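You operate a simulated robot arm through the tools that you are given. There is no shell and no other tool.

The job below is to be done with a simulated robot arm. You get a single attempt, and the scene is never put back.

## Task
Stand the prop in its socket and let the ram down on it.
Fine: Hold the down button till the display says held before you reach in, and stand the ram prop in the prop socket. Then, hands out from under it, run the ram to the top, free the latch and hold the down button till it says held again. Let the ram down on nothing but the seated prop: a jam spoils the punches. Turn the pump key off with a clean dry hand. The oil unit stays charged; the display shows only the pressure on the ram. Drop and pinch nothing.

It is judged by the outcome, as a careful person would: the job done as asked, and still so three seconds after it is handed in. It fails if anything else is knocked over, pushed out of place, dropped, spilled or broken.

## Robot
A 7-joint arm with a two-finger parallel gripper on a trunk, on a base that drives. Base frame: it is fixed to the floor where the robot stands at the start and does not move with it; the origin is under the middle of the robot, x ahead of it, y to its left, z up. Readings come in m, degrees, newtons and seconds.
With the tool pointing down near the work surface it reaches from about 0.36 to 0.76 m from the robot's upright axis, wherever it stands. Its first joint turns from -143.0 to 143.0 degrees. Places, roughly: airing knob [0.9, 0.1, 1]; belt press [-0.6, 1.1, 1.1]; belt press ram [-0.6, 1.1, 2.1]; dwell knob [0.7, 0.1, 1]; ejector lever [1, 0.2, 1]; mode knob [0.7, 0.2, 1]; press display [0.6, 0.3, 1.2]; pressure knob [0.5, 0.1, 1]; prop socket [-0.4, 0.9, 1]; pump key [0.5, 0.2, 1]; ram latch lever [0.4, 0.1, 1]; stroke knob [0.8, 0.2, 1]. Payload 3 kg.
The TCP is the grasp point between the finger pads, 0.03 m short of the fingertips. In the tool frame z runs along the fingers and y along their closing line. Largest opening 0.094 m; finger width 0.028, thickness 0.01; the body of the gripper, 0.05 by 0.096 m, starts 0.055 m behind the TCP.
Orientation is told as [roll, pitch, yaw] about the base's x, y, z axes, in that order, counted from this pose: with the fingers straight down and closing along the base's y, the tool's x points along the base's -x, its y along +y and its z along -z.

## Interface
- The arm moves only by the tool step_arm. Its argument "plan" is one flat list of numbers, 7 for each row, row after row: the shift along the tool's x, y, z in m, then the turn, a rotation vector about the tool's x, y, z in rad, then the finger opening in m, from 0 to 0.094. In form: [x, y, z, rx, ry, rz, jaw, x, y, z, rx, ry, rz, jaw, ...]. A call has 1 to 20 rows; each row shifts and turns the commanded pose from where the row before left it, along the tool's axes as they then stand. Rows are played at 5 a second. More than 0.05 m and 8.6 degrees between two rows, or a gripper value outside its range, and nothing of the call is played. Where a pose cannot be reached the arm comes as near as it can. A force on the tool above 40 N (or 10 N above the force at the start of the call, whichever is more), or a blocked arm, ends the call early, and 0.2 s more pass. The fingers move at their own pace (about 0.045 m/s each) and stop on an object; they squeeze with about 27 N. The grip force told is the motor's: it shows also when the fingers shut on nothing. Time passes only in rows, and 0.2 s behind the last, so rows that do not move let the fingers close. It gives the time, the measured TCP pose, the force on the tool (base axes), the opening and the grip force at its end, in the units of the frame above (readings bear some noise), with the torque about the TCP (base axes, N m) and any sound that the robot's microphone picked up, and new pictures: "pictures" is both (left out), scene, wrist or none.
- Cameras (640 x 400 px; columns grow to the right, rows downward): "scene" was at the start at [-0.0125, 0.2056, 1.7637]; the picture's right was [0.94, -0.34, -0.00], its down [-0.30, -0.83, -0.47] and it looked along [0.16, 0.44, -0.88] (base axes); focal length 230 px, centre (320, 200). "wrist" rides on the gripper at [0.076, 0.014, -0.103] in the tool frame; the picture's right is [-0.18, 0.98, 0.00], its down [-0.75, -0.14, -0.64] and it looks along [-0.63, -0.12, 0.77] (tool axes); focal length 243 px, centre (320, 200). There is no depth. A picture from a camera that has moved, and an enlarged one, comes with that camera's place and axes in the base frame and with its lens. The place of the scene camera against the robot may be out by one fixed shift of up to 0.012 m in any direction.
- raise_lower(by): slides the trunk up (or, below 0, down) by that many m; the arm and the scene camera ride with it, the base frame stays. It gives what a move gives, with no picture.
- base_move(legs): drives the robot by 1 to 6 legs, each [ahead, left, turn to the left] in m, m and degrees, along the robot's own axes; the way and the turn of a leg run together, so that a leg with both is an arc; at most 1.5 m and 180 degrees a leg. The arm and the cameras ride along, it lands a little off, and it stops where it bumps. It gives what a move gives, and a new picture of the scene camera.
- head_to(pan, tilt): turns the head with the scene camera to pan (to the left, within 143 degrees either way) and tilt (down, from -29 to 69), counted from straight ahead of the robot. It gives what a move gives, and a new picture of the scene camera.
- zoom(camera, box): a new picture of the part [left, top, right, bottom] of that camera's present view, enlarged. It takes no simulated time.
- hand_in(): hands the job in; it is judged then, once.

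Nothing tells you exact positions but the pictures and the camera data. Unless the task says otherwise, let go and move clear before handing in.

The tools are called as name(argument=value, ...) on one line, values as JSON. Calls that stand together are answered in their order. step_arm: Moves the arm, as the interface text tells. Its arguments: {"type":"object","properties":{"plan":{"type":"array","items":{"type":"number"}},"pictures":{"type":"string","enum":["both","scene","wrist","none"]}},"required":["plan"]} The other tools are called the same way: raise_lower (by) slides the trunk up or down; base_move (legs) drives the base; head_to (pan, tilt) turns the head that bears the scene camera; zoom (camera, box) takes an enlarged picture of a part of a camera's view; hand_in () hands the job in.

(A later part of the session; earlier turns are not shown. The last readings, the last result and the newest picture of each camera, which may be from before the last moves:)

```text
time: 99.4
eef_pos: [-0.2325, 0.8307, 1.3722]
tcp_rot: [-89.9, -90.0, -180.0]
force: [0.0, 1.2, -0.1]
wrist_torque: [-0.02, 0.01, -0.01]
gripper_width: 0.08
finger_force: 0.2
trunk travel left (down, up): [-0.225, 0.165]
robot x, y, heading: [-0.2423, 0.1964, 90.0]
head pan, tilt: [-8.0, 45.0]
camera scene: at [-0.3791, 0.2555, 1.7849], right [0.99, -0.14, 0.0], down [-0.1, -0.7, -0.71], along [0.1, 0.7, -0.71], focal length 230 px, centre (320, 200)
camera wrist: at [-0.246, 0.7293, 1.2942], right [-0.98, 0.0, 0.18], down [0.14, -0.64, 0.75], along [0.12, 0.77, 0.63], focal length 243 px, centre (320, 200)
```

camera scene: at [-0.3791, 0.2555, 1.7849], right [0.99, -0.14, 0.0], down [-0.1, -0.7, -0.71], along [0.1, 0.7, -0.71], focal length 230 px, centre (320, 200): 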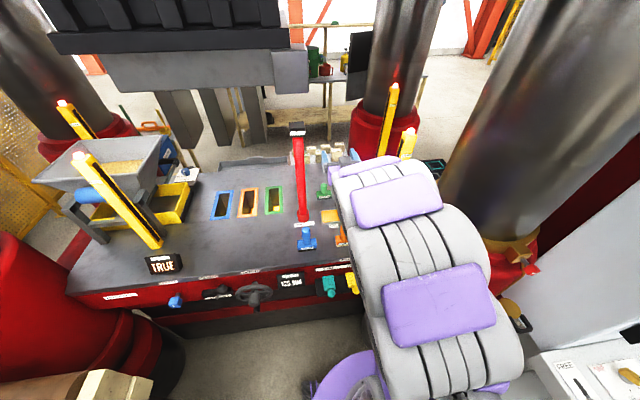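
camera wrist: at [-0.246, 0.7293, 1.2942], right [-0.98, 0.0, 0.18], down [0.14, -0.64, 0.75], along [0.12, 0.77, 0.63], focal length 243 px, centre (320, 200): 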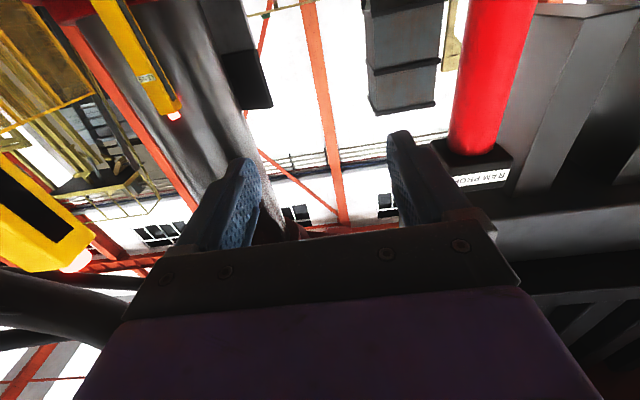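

The prop stands free and vertical. Now tilt the gripper back down and pull back out of the press.

step_arm(plan=[0, 0, 0, 0, 0.14, 0, 0.08, 0, 0, 0, 0, 0.14, 0, 0.08, 0, 0, 0, 0, 0.14, 0, 0.08, 0, 0, 0, 0, 0.14, 0, 0.08, 0, 0, 0, 0, 0.14, 0, 0.08, 0, 0, 0, 0, 0.14, 0, 0.08, 0, 0, 0, 0, 0.14, 0, 0.08, 0, 0, 0, 0, 0.14, 0, 0.08, 0, 0, 0, 0, 0.14, 0, 0.08, 0, 0, 0, 0, 0.14, 0, 0.08, 0, 0, 0, 0, 0.14, 0, 0.08, 0, 0, 0, 0, 0.0308, 0, 0.08, 0.03, 0, 0, 0, 0, 0, 0.08, 0.03, 0, 0, 0, 0, 0, 0.08, 0.03, 0, 0, 0, 0, 0, 0.08, 0.03, 0, 0, 0, 0, 0, 0.08, 0, 0, 0, 0, 0, 0, 0.08], pictures="wrist")

zoom(camera="wrist", box=[140, 100, 500, 260])

zoom(camera="scene", box=[240, 40, 360, 240])

```text
time: 103.0
eef_pos: [-0.2327, 0.7128, 1.3689]
tcp_rot: [0.1, 0.0, 90.1]
force: [0.0, -0.5, -0.5]
wrist_torque: [-0.02, 0.01, 0.01]
gripper_width: 0.08
finger_force: 0.1
trunk travel left (down, up): [-0.225, 0.165]
robot x, y, heading: [-0.2422, 0.193, 90.0]
head pan, tilt: [-8.0, 45.0]
camera wrist: at [-0.2453, 0.6364, 1.471], right [-0.98, 0.18, 0.0], down [0.14, 0.75, 0.64], along [0.12, 0.63, -0.77], focal length 243 px, centre (320, 200)
```

wrist: 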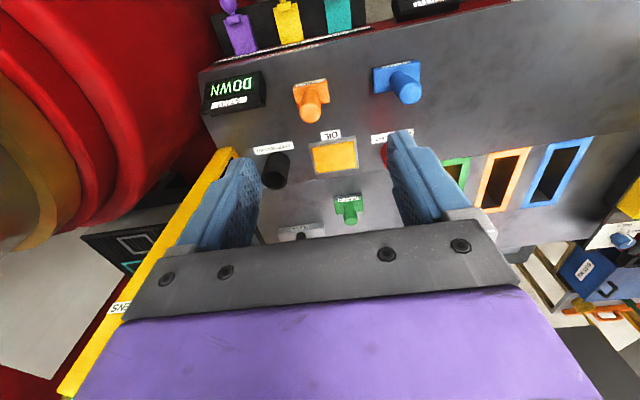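

```text
1.78 times, centred on (320, 180) of wrist
camera zoom: at [-0.2453, 0.6364, 1.471], right [-0.98, 0.18, 0.0], down [0.14, 0.75, 0.64], along [0.12, 0.63, -0.77], focal length 431 px, centre (320, 236)
```

zoom: 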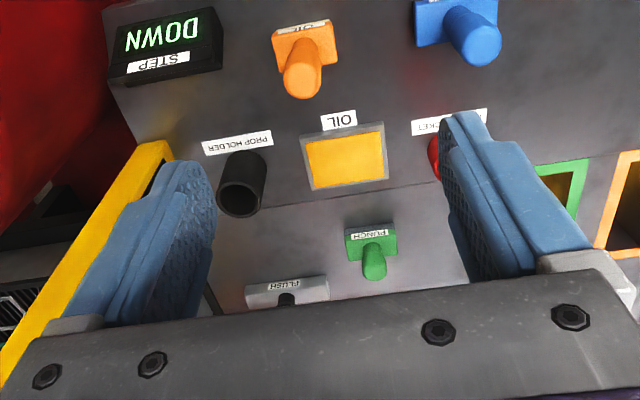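

```text
2.00 times, centred on (300, 140) of scene
camera zoom: at [-0.3789, 0.2572, 1.7849], right [0.99, -0.14, 0.0], down [-0.1, -0.7, -0.71], along [0.1, 0.7, -0.71], focal length 459 px, centre (360, 320)
```

zoom: 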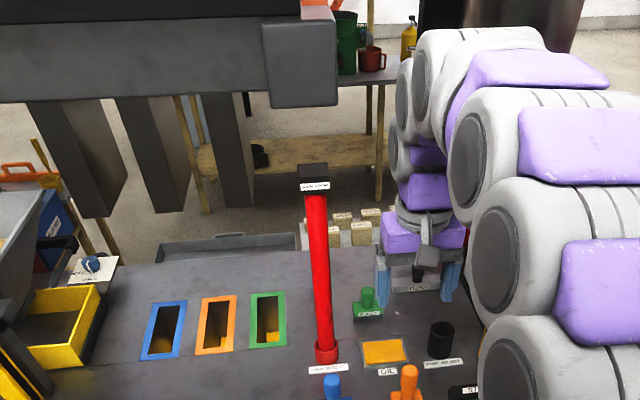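

The prop is seated and free; fingers look clean, nothing disturbed on the bench. I raise slightly and drive back to the panel.

step_arm(plan=[0, 0, -0.02, 0, 0, 0, 0.04, 0.01, 0, -0.02, 0, 0, 0, 0.0, 0, 0, 0, 0, 0, 0, 0.0], pictures="none")

base_move(legs=[[-0.195, 0, 0], [0, 0, -90], [0.245, 0, 0]])

head_to(pan=-30, tilt=45)

zoom(camera="scene", box=[130, 180, 290, 330])

```text
time: 103.8
eef_pos: [-0.2317, 0.7005, 1.4105]
tcp_rot: [0.1, 0.0, 90.1]
force: [-0.1, 0.3, -0.9]
wrist_torque: [0.02, 0.02, 0.02]
gripper_width: 0.0107
finger_force: 0.1
trunk travel left (down, up): [-0.225, 0.165]
robot x, y, heading: [-0.2468, 0.1959, 90.1]
head pan, tilt: [-8.0, 45.0]
```

```text
time: 110.6
eef_pos: [0.5092, -0.0048, 1.4093]
tcp_rot: [0.1, 0.1, 0.5]
force: [0.0, 0.1, -0.2]
wrist_torque: [0.09, 0.04, -0.02]
gripper_width: 0.0
finger_force: 27.2
trunk travel left (down, up): [-0.225, 0.165]
robot x, y, heading: [0.0029, 0.0042, 0.2]
head pan, tilt: [-8.0, 45.0]
camera scene: at [0.0513, 0.1405, 1.7849], right [-0.13, -0.99, 0.0], down [-0.7, 0.09, -0.71], along [0.7, -0.09, -0.71], focal length 230 px, centre (320, 200)
```

scene: 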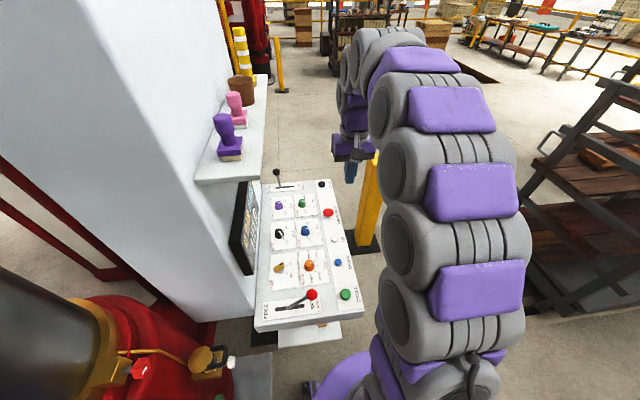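

```text
time: 111.5
eef_pos: [0.5069, -0.0033, 1.4109]
tcp_rot: [0.1, 0.0, 0.5]
force: [0.0, 0.2, 0.1]
wrist_torque: [0.04, 0.04, -0.01]
gripper_width: 0.0
finger_force: 27.2
trunk travel left (down, up): [-0.225, 0.165]
robot x, y, heading: [0.0052, 0.0025, 0.6]
head pan, tilt: [-30.0, 45.0]
camera scene: at [0.0402, 0.1115, 1.785], right [-0.49, -0.87, 0.0], down [-0.62, 0.35, -0.71], along [0.61, -0.35, -0.71], focal length 230 px, centre (320, 200)
```

scene: 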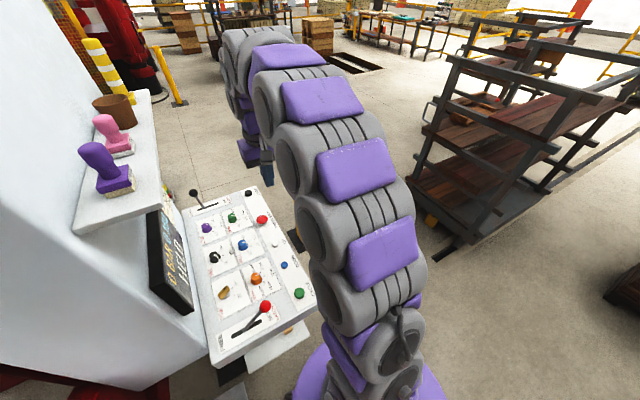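

```text
2.67 times, centred on (210, 255) of scene
camera zoom: at [0.0402, 0.1115, 1.785], right [-0.49, -0.87, 0.0], down [-0.62, 0.35, -0.71], along [0.61, -0.35, -0.71], focal length 612 px, centre (613, 53)
```

zoom: 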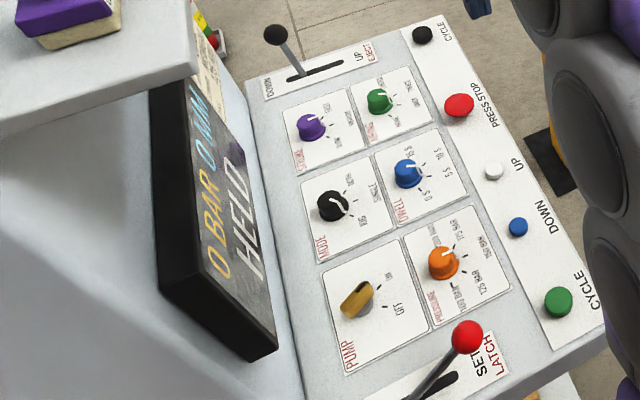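

Back at the panel; display still HELD. I move above the white UP button.

step_arm(plan=[-0.02, 0, 0.04, 0, 0, 0, 0.0, -0.02, 0, 0.04, 0, 0, 0, 0.0, -0.02, 0, 0.04, 0, 0, 0, 0.0, -0.02, 0, 0.04, 0, 0, 0, 0.0, -0.02, 0, 0.04, 0, 0, 0, 0.0, -0.015, 0, 0.04, 0, 0, 0, 0.0, 0, 0, 0.04, 0, 0, 0, 0, 0, 0, 0.04, 0, 0, 0, 0, 0, 0, 0, 0, 0, 0, 0], pictures="wrist")

zoom(camera="wrist", box=[200, 40, 440, 260])

```text
time: 113.5
eef_pos: [0.6226, -0.0007, 1.0924]
tcp_rot: [0.1, -0.1, 0.5]
force: [0.4, 0.5, 0.7]
wrist_torque: [0.04, -0.01, -0.03]
gripper_width: 0.0
finger_force: 26.5
trunk travel left (down, up): [-0.225, 0.165]
robot x, y, heading: [0.0027, 0.0053, 0.5]
head pan, tilt: [-30.0, 45.0]
camera wrist: at [0.5466, 0.0126, 1.1941], right [0.18, 0.98, 0.0], down [0.75, -0.14, 0.64], along [0.63, -0.11, -0.77], focal length 243 px, centre (320, 200)
```

wrist: 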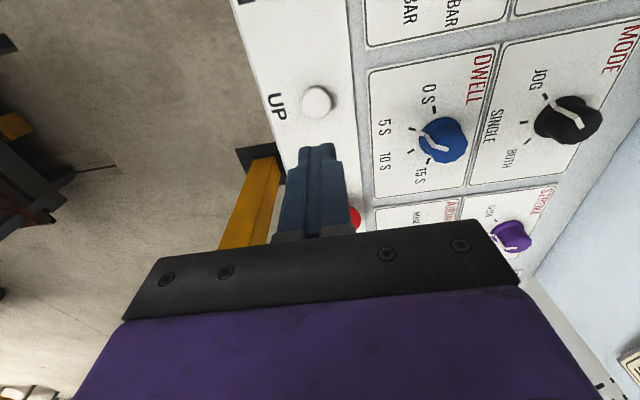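

```text
1.82 times, centred on (320, 150) of wrist
camera zoom: at [0.5466, 0.0126, 1.1941], right [0.18, 0.98, 0.0], down [0.75, -0.14, 0.64], along [0.63, -0.11, -0.77], focal length 441 px, centre (320, 291)
```

zoom: 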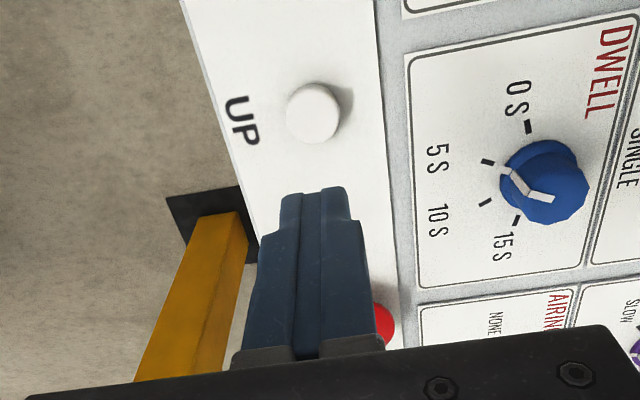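

UP is right below, 4 mm to the right. I correct and descend to press and hold it.

step_arm(plan=[0, -0.004, 0.03, 0, 0, 0, 0.0, 0, 0, 0.03, 0, 0, 0, 0.0, 0, 0, 0.025, 0, 0, 0, 0.0, 0, 0, 0.008, 0, 0, 0, 0.0, 0, 0, 0.003, 0, 0, 0, 0.0, 0, 0, 0, 0, 0, 0, 0.0], pictures="wrist")

zoom(camera="scene", box=[130, 180, 290, 330])

```text
time: 114.9
eef_pos: [0.622, -0.0069, 0.9944]
tcp_rot: [0.1, -0.1, 0.5]
force: [-0.7, -1.1, 1.9]
wrist_torque: [-0.02, -0.02, -0.03]
gripper_width: 0.0001
finger_force: 27.4
trunk travel left (down, up): [-0.225, 0.165]
robot x, y, heading: [0.003, 0.0048, 0.7]
head pan, tilt: [-30.0, 45.0]
camera wrist: at [0.5465, 0.0072, 1.0967], right [0.18, 0.98, 0.0], down [0.75, -0.14, 0.64], along [0.63, -0.11, -0.77], focal length 243 px, centre (320, 200)
```

wrist: 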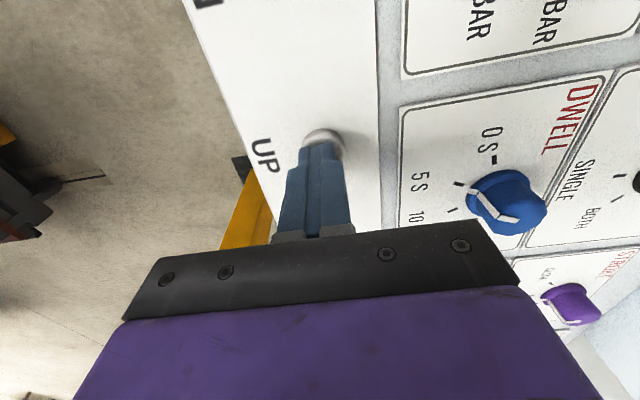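

```text
2.67 times, centred on (210, 255) of scene
camera zoom: at [0.0415, 0.1111, 1.785], right [-0.49, -0.87, 0.0], down [-0.62, 0.35, -0.71], along [0.61, -0.35, -0.71], focal length 612 px, centre (613, 53)
```

zoom: 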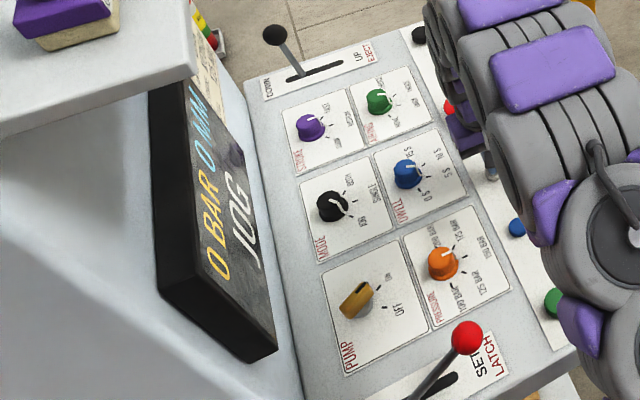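

The display changed to JOG: UP is engaged. I press a touch more and hold, watching for the top.

step_arm(plan=[0, 0, 0.003, 0, 0, 0, 0.0, 0, 0, 0.001, 0, 0, 0, 0.0, 0, 0, 0, 0, 0, 0, 0.0, 0, 0, 0, 0, 0, 0, 0.0, 0, 0, 0, 0, 0, 0, 0.0], pictures="none")

zoom(camera="scene", box=[130, 180, 290, 330])

```text
time: 116.1
eef_pos: [0.622, -0.0067, 0.9911]
tcp_rot: [0.2, -0.1, 0.5]
force: [0.6, 1.4, 6.3]
wrist_torque: [0.03, 0.0, 0.03]
gripper_width: 0.0
finger_force: 27.0
trunk travel left (down, up): [-0.225, 0.165]
robot x, y, heading: [0.0035, 0.0105, 0.5]
head pan, tilt: [-30.0, 45.0]
heard: click
```

```text
2.67 times, centred on (210, 255) of scene
camera zoom: at [0.0406, 0.1119, 1.785], right [-0.49, -0.87, 0.0], down [-0.62, 0.35, -0.71], along [0.61, -0.35, -0.71], focal length 612 px, centre (613, 53)
```

zoom: 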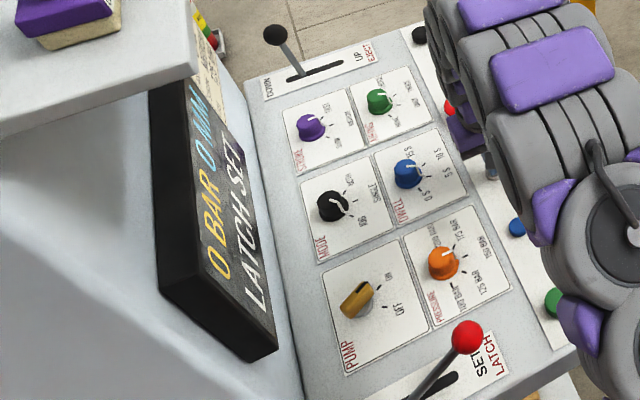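

Display says LATCH SET now, like at the start. I hold UP two more seconds to be sure the ram is at the top.

step_arm(plan=[0, 0, 0, 0, 0, 0, 0.0, 0, 0, 0, 0, 0, 0, 0.0, 0, 0, 0, 0, 0, 0, 0.0, 0, 0, 0, 0, 0, 0, 0.0, 0, 0, 0, 0, 0, 0, 0.0, 0, 0, 0, 0, 0, 0, 0.0, 0, 0, 0, 0, 0, 0, 0.0, 0, 0, 0, 0, 0, 0, 0.0, 0, 0, 0, 0, 0, 0, 0.0, 0, 0, 0, 0, 0, 0, 0.0], pictures="none")

zoom(camera="scene", box=[130, 180, 290, 330])

step_arm(plan=[0, 0, -0.02, 0, 0, 0, 0.0, 0, 0, -0.04, 0, 0, 0, 0.0, 0, 0, -0.04, 0, 0, 0, 0.0, 0, 0, -0.04, 0, 0, 0, 0.0, 0, 0, -0.04, 0, 0, 0, 0.0, 0, 0, -0.04, 0, 0, 0, 0.0, 0, 0, 0, 0, 0, 0, 0.0], pictures="none")

zoom(camera="scene", box=[130, 180, 290, 330])

head_to(pan=105, tilt=15)

head_to(pan=105, tilt=-20)

```text
time: 118.3
eef_pos: [0.621, -0.0073, 0.9919]
tcp_rot: [0.2, 0.0, 0.5]
force: [1.8, 0.8, 7.9]
wrist_torque: [0.06, -0.07, 0.0]
gripper_width: 0.0
finger_force: 26.9
trunk travel left (down, up): [-0.225, 0.165]
robot x, y, heading: [0.0048, 0.0029, 0.8]
head pan, tilt: [-30.0, 45.0]
```

```text
2.67 times, centred on (210, 255) of scene
camera zoom: at [0.0407, 0.1119, 1.785], right [-0.49, -0.87, 0.0], down [-0.62, 0.35, -0.71], along [0.61, -0.35, -0.71], focal length 612 px, centre (613, 53)
```

zoom: 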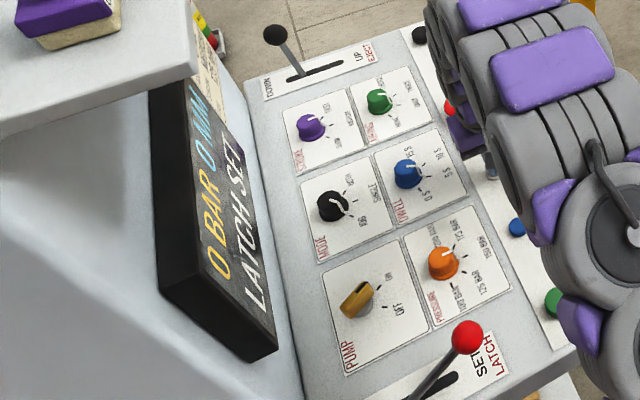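

```text
time: 119.9
eef_pos: [0.623, -0.0057, 1.2092]
tcp_rot: [0.2, 0.1, 0.5]
force: [0.0, -0.5, -0.2]
wrist_torque: [-0.04, 0.0, 0.01]
gripper_width: 0.0003
finger_force: 26.8
trunk travel left (down, up): [-0.225, 0.165]
robot x, y, heading: [0.0063, 0.0064, 0.7]
head pan, tilt: [-30.0, 45.0]
```

```text
2.67 times, centred on (210, 255) of scene
camera zoom: at [0.0419, 0.1114, 1.7849], right [-0.49, -0.87, 0.0], down [-0.62, 0.35, -0.71], along [0.61, -0.35, -0.71], focal length 612 px, centre (613, 53)
```

zoom: 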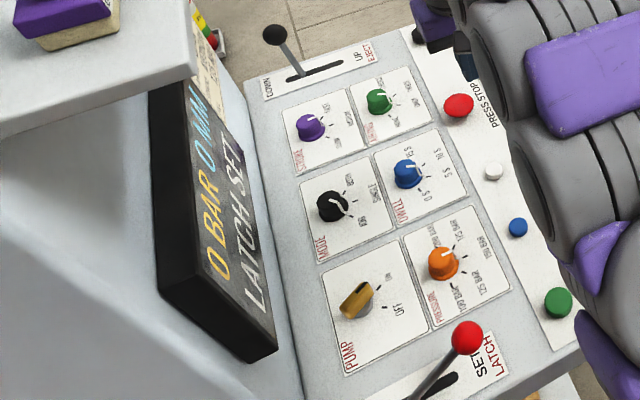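

```text
time: 122.0
eef_pos: [0.622, -0.0046, 1.2106]
tcp_rot: [0.2, 0.1, 0.5]
force: [-0.4, 0.1, -0.5]
wrist_torque: [-0.01, -0.01, -0.01]
gripper_width: 0.0
finger_force: 27.2
trunk travel left (down, up): [-0.225, 0.165]
robot x, y, heading: [-0.0009, 0.0046, 0.3]
head pan, tilt: [105.0, 15.0]
camera scene: at [-0.0543, 0.2416, 1.8319], right [0.96, 0.27, 0.0], down [0.07, -0.25, -0.97], along [-0.26, 0.93, -0.26], focal length 230 px, centre (320, 200)
```

scene: 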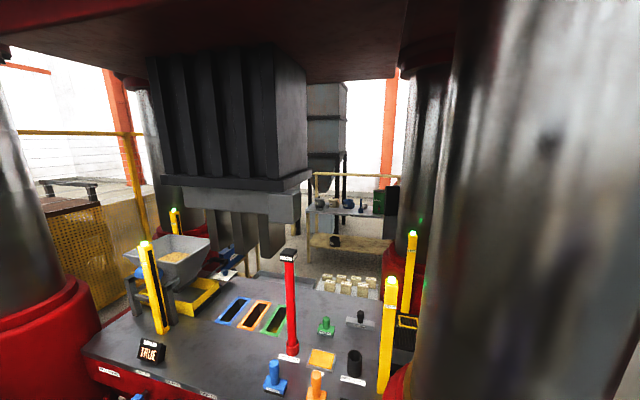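

```text
time: 123.1
eef_pos: [0.6224, -0.0052, 1.2102]
tcp_rot: [0.0, 0.0, 0.6]
force: [0.6, -0.6, -0.6]
wrist_torque: [-0.01, 0.0, 0.01]
gripper_width: 0.0004
finger_force: 27.3
trunk travel left (down, up): [-0.225, 0.165]
robot x, y, heading: [0.0023, 0.0054, 0.6]
head pan, tilt: [105.0, -20.0]
camera scene: at [-0.0496, 0.2249, 1.8853], right [0.96, 0.27, 0.0], down [-0.09, 0.33, -0.94], along [-0.25, 0.91, 0.34], focal length 230 px, centre (320, 200)
```

scene: 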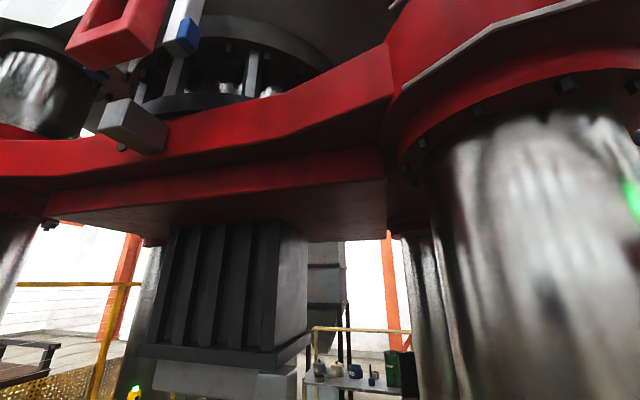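

The ram is at the top as at the start (image identical) and the prop stands below its pad; light-curtain lamps are green. Next: free the latch. I move over beside the lever to look at it.

step_arm(plan=[0.035, 0.005, 0, 0, 0, 0, 0.0, 0.035, 0.005, 0, 0, 0, 0, 0.0, 0.035, 0.005, 0, 0, 0, 0, 0.0, 0.035, 0.005, 0, 0, 0, 0, 0.0, 0.035, 0.005, 0, 0, 0, 0, 0.0, 0.035, 0.005, 0, 0, 0, 0, 0.0, 0.035, 0.005, 0, 0, 0, 0, 0.0, 0.007, 0.01, 0, 0, 0, 0, 0, 0, 0, 0, 0, 0, 0, 0], pictures="wrist")

zoom(camera="wrist", box=[240, 0, 480, 200])

head_to(pan=0, tilt=55)

zoom(camera="scene", box=[220, 150, 420, 330])

```text
time: 125.1
eef_pos: [0.3714, 0.0372, 1.2109]
tcp_rot: [0.0, -0.1, 0.4]
force: [-0.2, 0.1, 0.1]
wrist_torque: [0.04, -0.03, 0.03]
gripper_width: 0.0
finger_force: 27.0
trunk travel left (down, up): [-0.225, 0.165]
robot x, y, heading: [0.0053, 0.005, 0.6]
head pan, tilt: [105.0, -20.0]
camera wrist: at [0.2954, 0.0508, 1.3137], right [0.18, 0.98, 0.0], down [0.75, -0.13, 0.64], along [0.63, -0.11, -0.77], focal length 243 px, centre (320, 200)
```

wrist: 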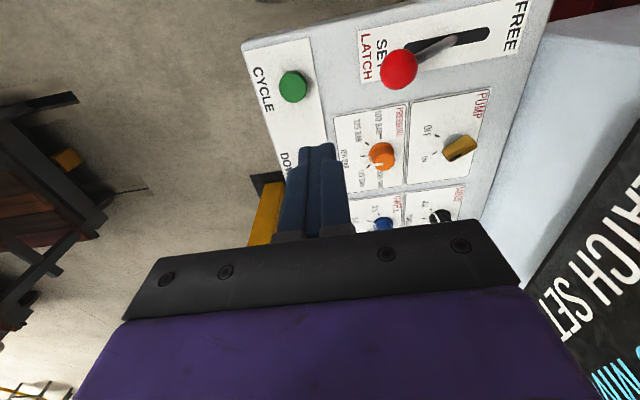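

```text
2.00 times, centred on (360, 100) of wrist
camera zoom: at [0.2954, 0.0508, 1.3137], right [0.18, 0.98, 0.0], down [0.75, -0.13, 0.64], along [0.63, -0.11, -0.77], focal length 485 px, centre (240, 400)
```

zoom: 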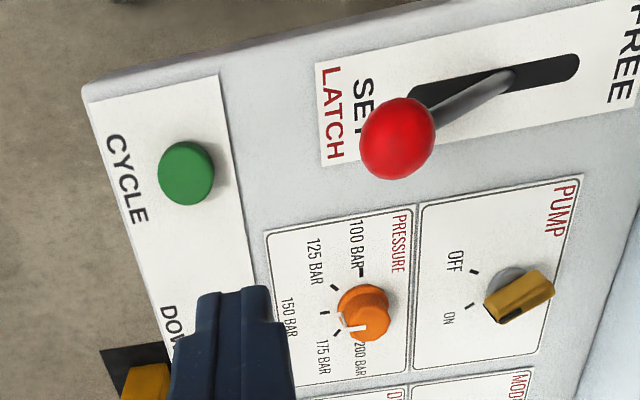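

```text
time: 126.9
eef_pos: [0.3728, 0.0367, 1.2119]
tcp_rot: [0.1, -0.1, 0.6]
force: [0.3, 0.4, 0.1]
wrist_torque: [-0.01, -0.02, 0.03]
gripper_width: 0.0002
finger_force: 27.1
trunk travel left (down, up): [-0.225, 0.165]
robot x, y, heading: [0.0036, 0.0004, 0.4]
head pan, tilt: [0.0, 55.0]
camera scene: at [0.0404, 0.1526, 1.7715], right [0.01, -1.0, 0.0], down [-0.82, -0.01, -0.57], along [0.57, 0.0, -0.82], focal length 230 px, centre (320, 200)
```

scene: 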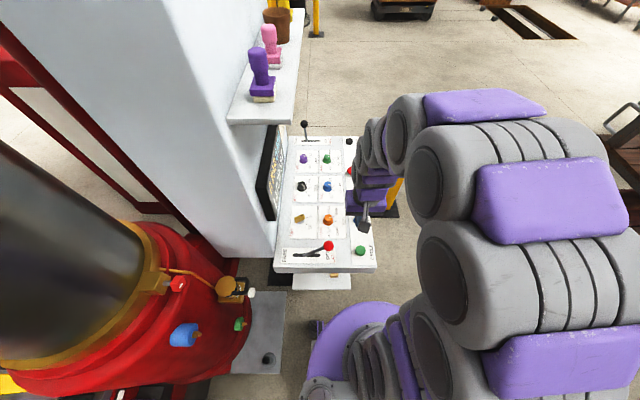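

```text
2.22 times, centred on (320, 240) of scene
camera zoom: at [0.0404, 0.1526, 1.7715], right [0.01, -1.0, 0.0], down [-0.82, -0.01, -0.57], along [0.57, 0.0, -0.82], focal length 510 px, centre (320, 111)
```

zoom: 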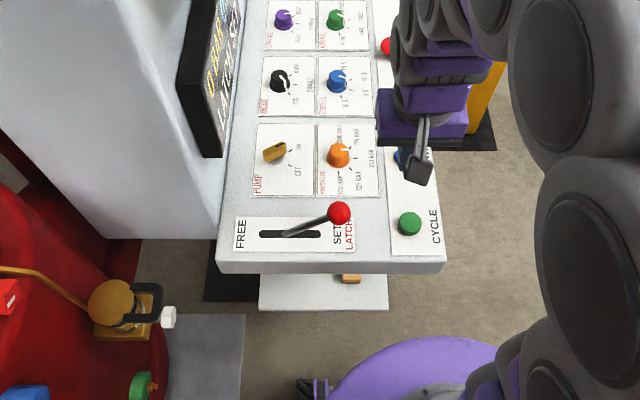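

The latch ball is ≈(0.371, 0.12, 1.02), lever pivoting in the slot's middle (y≈0.19). I lower the closed fingers on its SET side at y≈0.07, to push it toward FREE (+y).

step_arm(plan=[0, 0.017, 0.02, 0, 0, 0, 0.0, 0, 0.015, 0.04, 0, 0, 0, 0.0, 0, 0, 0.04, 0, 0, 0, 0.0, 0, 0, 0.04, 0, 0, 0, 0.0, 0, 0, 0.02, 0, 0, 0, 0.0, 0, 0, 0.009, 0, 0, 0, 0.0, 0, 0, 0, 0, 0, 0, 0.0], pictures="both")

zoom(camera="scene", box=[270, 200, 390, 290])

```text
time: 128.5
eef_pos: [0.368, 0.0678, 1.0413]
tcp_rot: [0.1, 0.0, 0.4]
force: [-0.1, -0.2, 0.5]
wrist_torque: [0.01, 0.01, 0.02]
gripper_width: 0.0
finger_force: 26.6
trunk travel left (down, up): [-0.225, 0.165]
robot x, y, heading: [0.0049, 0.0033, 0.4]
head pan, tilt: [0.0, 55.0]
camera scene: at [0.041, 0.153, 1.7715], right [0.01, -1.0, 0.0], down [-0.82, -0.01, -0.57], along [0.57, 0.0, -0.82], focal length 230 px, centre (320, 200)
camera wrist: at [0.2925, 0.0816, 1.144], right [0.18, 0.98, 0.0], down [0.75, -0.14, 0.64], along [0.63, -0.11, -0.77], focal length 243 px, centre (320, 200)
```

scene: 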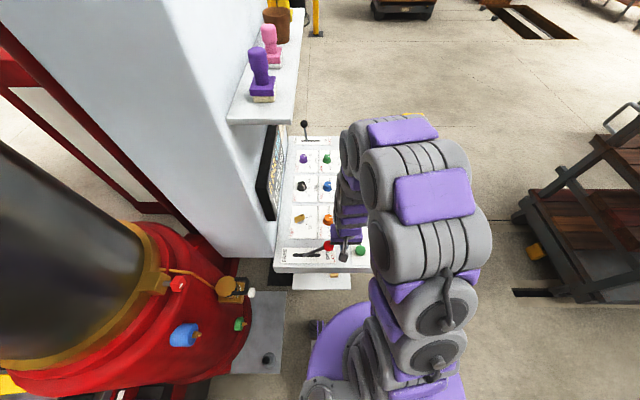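
wrist: 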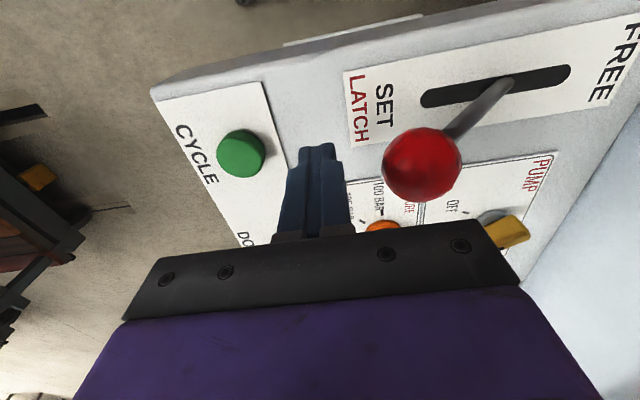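

```text
4.44 times, centred on (330, 245) of scene
camera zoom: at [0.041, 0.153, 1.7715], right [0.01, -1.0, 0.0], down [-0.82, -0.01, -0.57], along [0.57, 0.0, -0.82], focal length 1021 px, centre (276, 0)
```

zoom: 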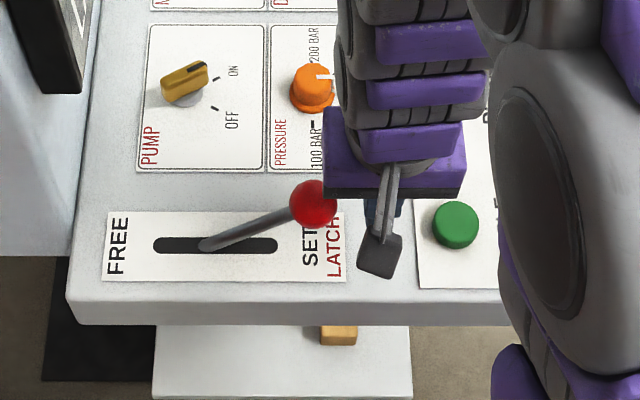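

The ball centre is ≈(0.364, 0.12, 1.04). I raise 8 mm for clearance over its arc, then push it toward FREE.

step_arm(plan=[0.003, 0.01, -0.008, 0, 0, 0, 0.0, 0, 0.015, 0, 0, 0, 0, 0.0, 0, 0.015, 0, 0, 0, 0, 0.0, 0, 0.015, 0, 0, 0, 0, 0.0, 0, 0.015, 0, 0, 0, 0, 0.0, 0, 0, 0, 0, 0, 0, 0.0], pictures="wrist")

zoom(camera="scene", box=[270, 200, 390, 290])

```text
time: 129.2
eef_pos: [0.3647, 0.0905, 1.0505]
tcp_rot: [-0.1, 0.2, 0.6]
force: [-2.2, -3.5, 3.7]
wrist_torque: [0.05, 0.01, 0.03]
gripper_width: 0.0001
finger_force: 26.8
trunk travel left (down, up): [-0.225, 0.165]
robot x, y, heading: [0.0024, 0.003, 0.5]
head pan, tilt: [0.0, 55.0]
stopped in row 3: the force on the tool passed its limit at 42 N (the readings are from after the stop); the commanded pose is now the measured one
camera wrist: at [0.2899, 0.1032, 1.1522], right [0.17, 0.98, 0.0], down [0.76, -0.13, 0.64], along [0.63, -0.11, -0.77], focal length 243 px, centre (320, 200)
```

wrist: 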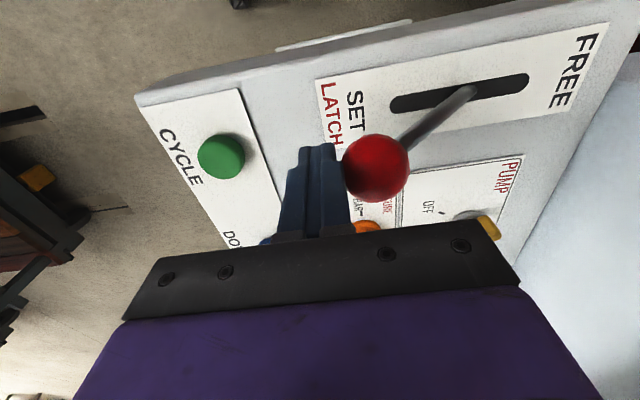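

```text
4.44 times, centred on (330, 245) of scene
camera zoom: at [0.0412, 0.1473, 1.7718], right [0.01, -1.0, 0.0], down [-0.82, -0.01, -0.57], along [0.57, 0.01, -0.82], focal length 1021 px, centre (276, 0)
```

zoom: 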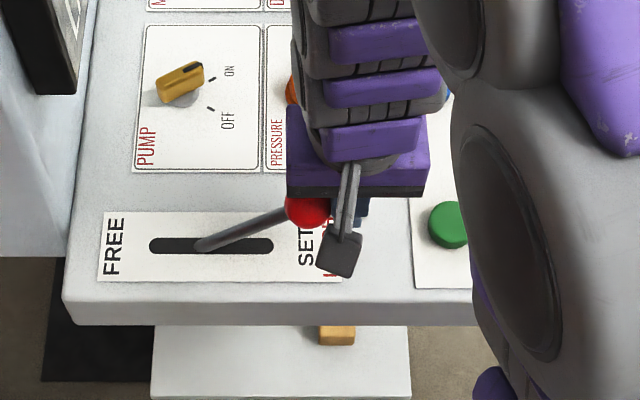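

The contact was too abrupt. I push again in small slow steps.

step_arm(plan=[0, 0.003, 0, 0, 0, 0, 0.0, 0, 0.003, 0, 0, 0, 0, 0.0, 0, 0.003, 0, 0, 0, 0, 0.0, 0, 0.003, 0, 0, 0, 0, 0.0, 0, 0.003, 0, 0, 0, 0, 0.0, 0, 0, 0, 0, 0, 0, 0.0], pictures="wrist")

```text
time: 129.9
eef_pos: [0.3662, 0.0935, 1.0524]
tcp_rot: [-0.1, -0.1, 0.3]
force: [1.6, -36.1, 34.8]
wrist_torque: [0.44, 0.03, -0.04]
gripper_width: 0.0
finger_force: 26.6
trunk travel left (down, up): [-0.225, 0.165]
robot x, y, heading: [0.0053, 0.0022, 0.4]
head pan, tilt: [0.0, 55.0]
stopped in row 3: the force on the tool passed its limit at 44 N (the readings are from after the stop); the commanded pose is now the measured one
camera wrist: at [0.2895, 0.1073, 1.154], right [0.18, 0.98, 0.0], down [0.75, -0.14, 0.64], along [0.63, -0.12, -0.77], focal length 243 px, centre (320, 200)
```

wrist: 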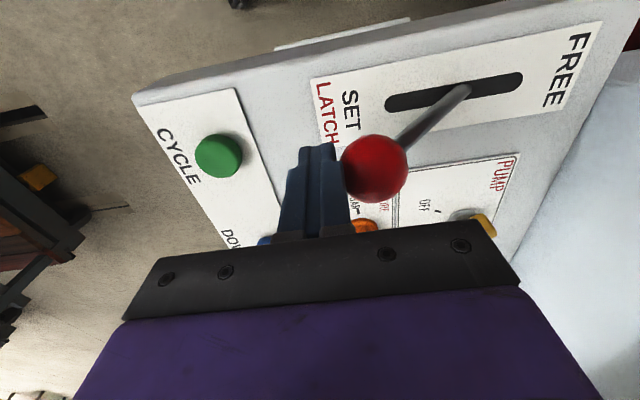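

The reaction is half upward: my tips sit above the ball's middle (its centre is lower, ≈1.008). I back off, go 2.2 cm lower and push again gently.

step_arm(plan=[0, -0.008, -0.004, 0, 0, 0, 0.0, 0, -0.01, 0, 0, 0, 0, 0.0, 0, 0, 0.014, 0, 0, 0, 0.0, 0, 0, 0.014, 0, 0, 0, 0.0, 0, 0.006, 0, 0, 0, 0, 0.0, 0, 0.004, 0, 0, 0, 0, 0.0, 0, 0.003, 0, 0, 0, 0, 0.0, 0, 0.003, 0, 0, 0, 0, 0.0, 0, 0.003, 0, 0, 0, 0, 0.0, 0, 0.003, 0, 0, 0, 0, 0.0, 0, 0, 0, 0, 0, 0, 0.0], pictures="wrist")

```text
time: 132.3
eef_pos: [0.3663, 0.1062, 1.0261]
tcp_rot: [-0.2, -0.1, 0.5]
force: [-0.6, -2.4, 1.6]
wrist_torque: [0.08, 0.0, -0.01]
gripper_width: 0.0002
finger_force: 27.1
trunk travel left (down, up): [-0.225, 0.165]
robot x, y, heading: [0.005, 0.0049, 0.4]
head pan, tilt: [0.0, 55.0]
camera wrist: at [0.2901, 0.1205, 1.1286], right [0.18, 0.98, -0.01], down [0.75, -0.13, 0.64], along [0.63, -0.12, -0.77], focal length 243 px, centre (320, 200)
```

wrist: 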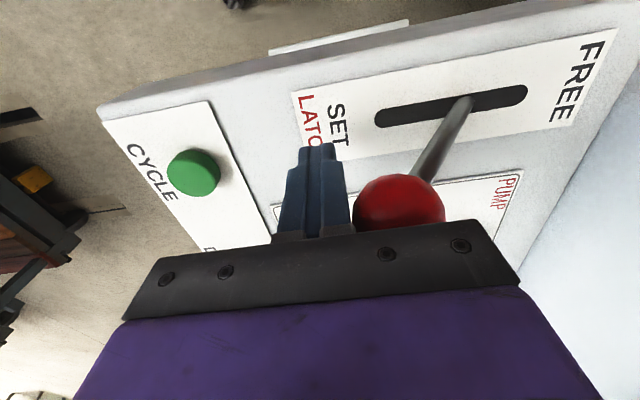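

The lever is swinging now with little force. I keep pushing while rising slightly to follow the ball's arc.

step_arm(plan=[0, 0.005, -0.004, 0, 0, 0, 0.0, 0, 0.006, -0.004, 0, 0, 0, 0.0, 0, 0.006, -0.004, 0, 0, 0, 0.0, 0, 0.006, -0.004, 0, 0, 0, 0.0, 0, 0.006, -0.004, 0, 0, 0, 0.0, 0, 0.006, 0, 0, 0, 0, 0.0, 0, 0.006, 0, 0, 0, 0, 0.0, 0, 0.006, 0, 0, 0, 0, 0.0, 0, 0, 0, 0, 0, 0, 0.0], pictures="wrist")

zoom(camera="scene", box=[270, 200, 390, 290])

```text
time: 134.3
eef_pos: [0.3658, 0.1522, 1.0453]
tcp_rot: [-0.3, 0.0, 0.5]
force: [0.2, -0.1, -0.1]
wrist_torque: [0.05, -0.03, -0.02]
gripper_width: 0.0
finger_force: 27.3
trunk travel left (down, up): [-0.225, 0.165]
robot x, y, heading: [0.0028, 0.0038, 0.5]
head pan, tilt: [0.0, 55.0]
camera wrist: at [0.29, 0.1671, 1.1478], right [0.18, 0.98, -0.01], down [0.75, -0.13, 0.64], along [0.63, -0.12, -0.77], focal length 243 px, centre (320, 200)
```

wrist: 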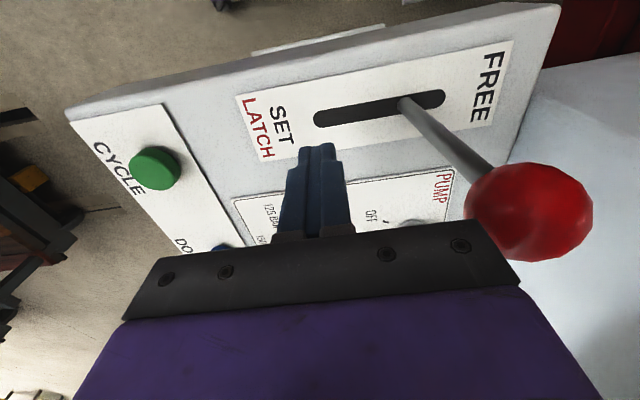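

```text
4.44 times, centred on (330, 245) of scene
camera zoom: at [0.0415, 0.1534, 1.7714], right [0.01, -1.0, 0.0], down [-0.82, -0.01, -0.57], along [0.57, 0.0, -0.82], focal length 1021 px, centre (276, 0)
```

zoom: 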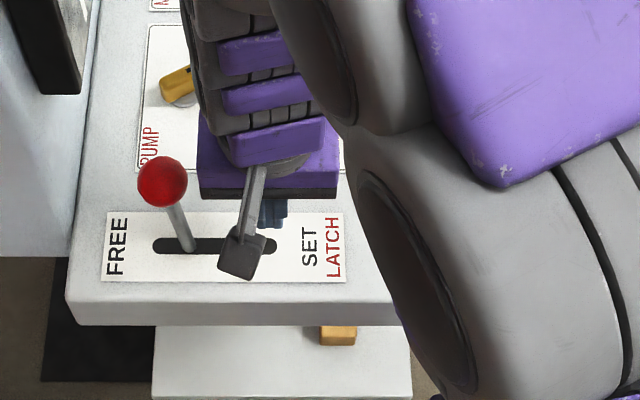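

The lever passed upright and leans a bit toward FREE but isn't home. I raise slightly so the palm clears the ball, then push it on over.

step_arm(plan=[0, 0, -0.025, 0, 0, 0, 0.0, 0, 0.012, 0, 0, 0, 0, 0.0, 0, 0.012, 0, 0, 0, 0, 0.0, 0, 0.006, 0, 0, 0, 0, 0.0, 0, 0.006, 0, 0, 0, 0, 0.0, 0, 0.006, 0, 0, 0, 0, 0.0, 0, 0.006, 0.002, 0, 0, 0, 0.0, 0, 0.006, 0.002, 0, 0, 0, 0.0, 0, 0, 0, 0, 0, 0, 0.0], pictures="wrist")

zoom(camera="scene", box=[270, 200, 390, 290])

```text
time: 136.3
eef_pos: [0.3655, 0.2003, 1.0678]
tcp_rot: [-0.1, 0.2, 0.4]
force: [1.9, -31.4, 12.3]
wrist_torque: [0.57, 0.04, -0.01]
gripper_width: 0.0
finger_force: 27.1
trunk travel left (down, up): [-0.225, 0.165]
robot x, y, heading: [0.0001, 0.0056, 0.2]
head pan, tilt: [0.0, 55.0]
camera wrist: at [0.2899, 0.2138, 1.1698], right [0.18, 0.98, 0.0], down [0.76, -0.13, 0.64], along [0.63, -0.12, -0.77], focal length 243 px, centre (320, 200)
```

wrist: 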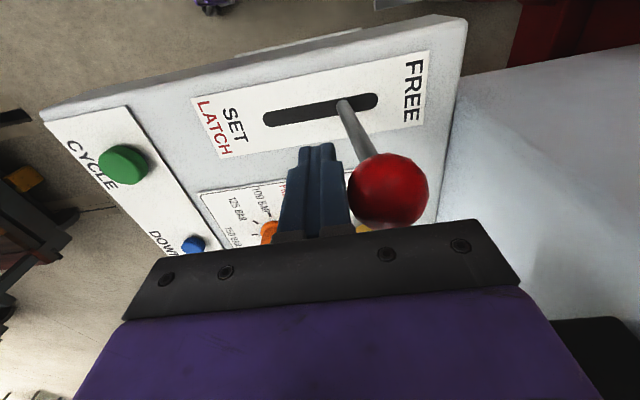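

```text
4.44 times, centred on (330, 245) of scene
camera zoom: at [0.0408, 0.1364, 1.7729], right [0.01, -1.0, -0.01], down [-0.82, 0.0, -0.57], along [0.57, 0.01, -0.82], focal length 1021 px, centre (276, 0)
```

zoom: 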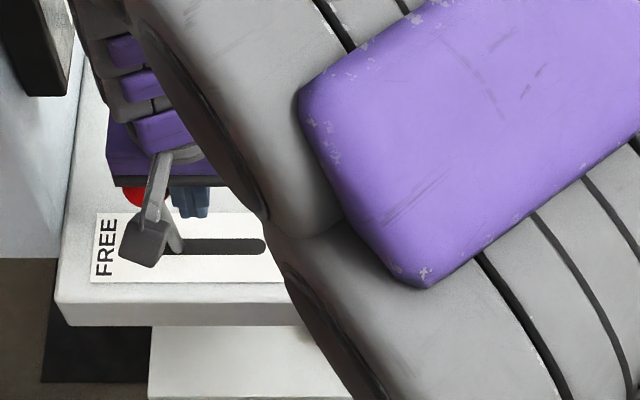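

There's firm resistance (31 N) now – maybe the end stop. I check the display and the lever from other angles.

head_to(pan=-30, tilt=45)

zoom(camera="scene", box=[130, 180, 320, 370])

zoom(camera="wrist", box=[240, 30, 480, 230])

```text
time: 137.3
eef_pos: [0.3645, 0.2, 1.0664]
tcp_rot: [-0.1, 0.2, 0.4]
force: [2.9, -48.3, 1.4]
wrist_torque: [0.63, 0.05, -0.02]
gripper_width: 0.0
finger_force: 27.2
trunk travel left (down, up): [-0.225, 0.165]
robot x, y, heading: [0.0046, 0.0032, 0.5]
head pan, tilt: [-30.0, 45.0]
camera scene: at [0.0405, 0.0874, 1.786], right [-0.49, -0.87, -0.01], down [-0.62, 0.36, -0.7], along [0.61, -0.34, -0.71], focal length 230 px, centre (320, 200)
```

scene: 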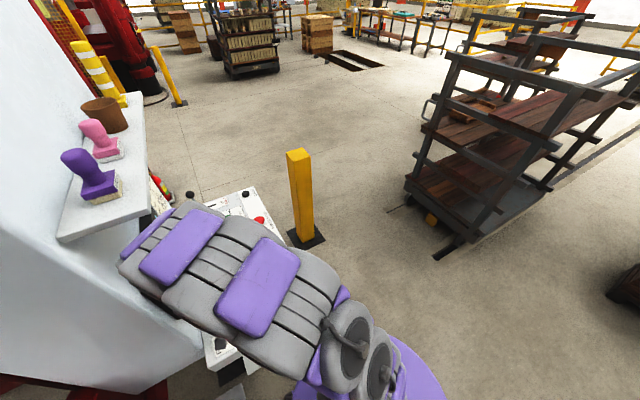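

```text
2.11 times, centred on (225, 275) of scene
camera zoom: at [0.0405, 0.0874, 1.786], right [-0.49, -0.87, -0.01], down [-0.62, 0.36, -0.7], along [0.61, -0.34, -0.71], focal length 484 px, centre (520, 42)
```

zoom: 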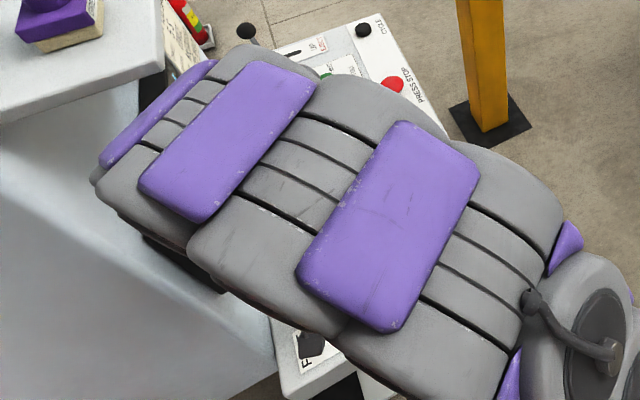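

```text
2.00 times, centred on (360, 130) of wrist
camera zoom: at [0.2896, 0.2147, 1.1692], right [0.18, 0.98, 0.0], down [0.76, -0.13, 0.64], along [0.63, -0.12, -0.77], focal length 485 px, centre (240, 340)
```

zoom: 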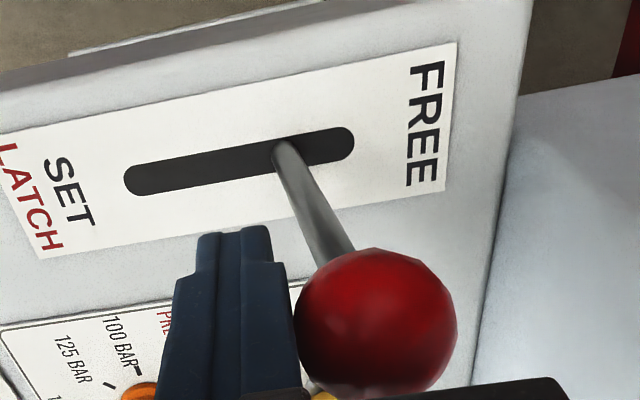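

The arm is close to the display cabinet and reaction force is growing; I back off right away.

step_arm(plan=[0, -0.006, 0, 0, 0, 0, 0.0, 0, -0.01, 0, 0, 0, 0, 0.0, 0, -0.015, 0, 0, 0, 0, 0.0, 0, -0.02, 0, 0, 0, 0, 0.0, 0, 0, 0, 0, 0, 0, 0.0], pictures="both")

zoom(camera="scene", box=[130, 180, 320, 370])

zoom(camera="wrist", box=[240, 30, 480, 230])

```text
time: 138.5
eef_pos: [0.3672, 0.1507, 1.0683]
tcp_rot: [-0.1, 0.0, 0.4]
force: [0.8, 0.2, -0.6]
wrist_torque: [0.04, 0.01, 0.03]
gripper_width: 0.0
finger_force: 27.1
trunk travel left (down, up): [-0.225, 0.165]
robot x, y, heading: [0.0016, 0.0065, 0.5]
head pan, tilt: [-30.0, 45.0]
camera scene: at [0.0401, 0.103, 1.7854], right [-0.49, -0.87, 0.0], down [-0.62, 0.35, -0.7], along [0.61, -0.35, -0.71], focal length 230 px, centre (320, 200)
camera wrist: at [0.2917, 0.1647, 1.17], right [0.18, 0.98, 0.0], down [0.76, -0.13, 0.64], along [0.63, -0.12, -0.77], focal length 243 px, centre (320, 200)
```

scene: 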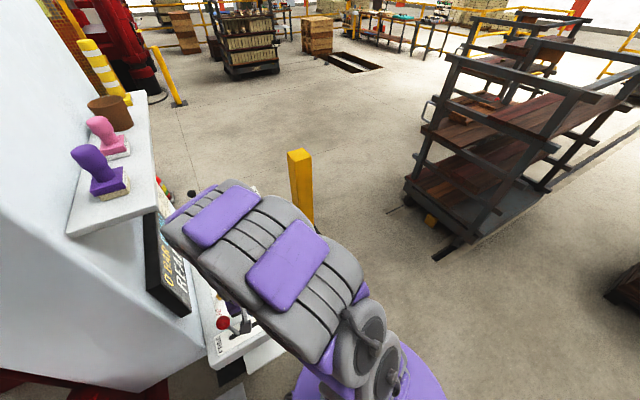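
wrist: 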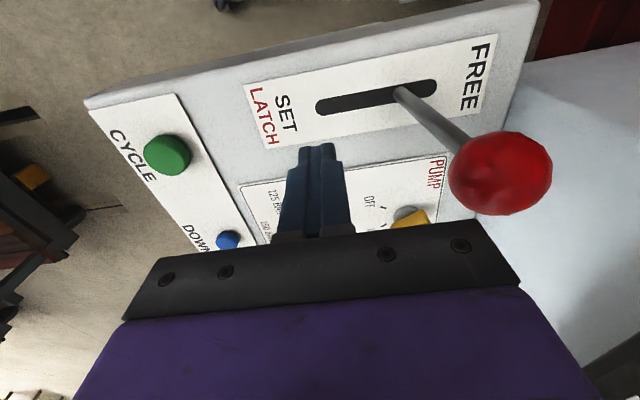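

```text
2.11 times, centred on (225, 275) of scene
camera zoom: at [0.0401, 0.103, 1.7854], right [-0.49, -0.87, 0.0], down [-0.62, 0.35, -0.7], along [0.61, -0.35, -0.71], focal length 484 px, centre (520, 42)
```

zoom: 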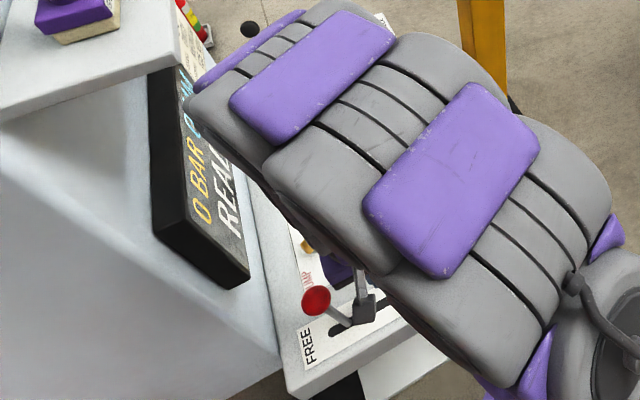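

```text
2.00 times, centred on (360, 130) of wrist
camera zoom: at [0.2917, 0.1647, 1.17], right [0.18, 0.98, 0.0], down [0.76, -0.13, 0.64], along [0.63, -0.12, -0.77], focal length 485 px, centre (240, 340)
```

zoom: 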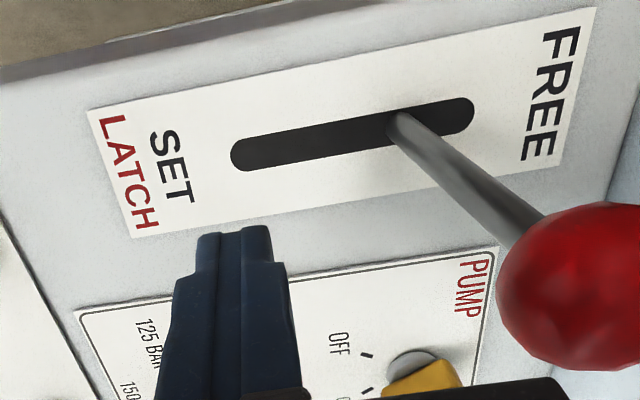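

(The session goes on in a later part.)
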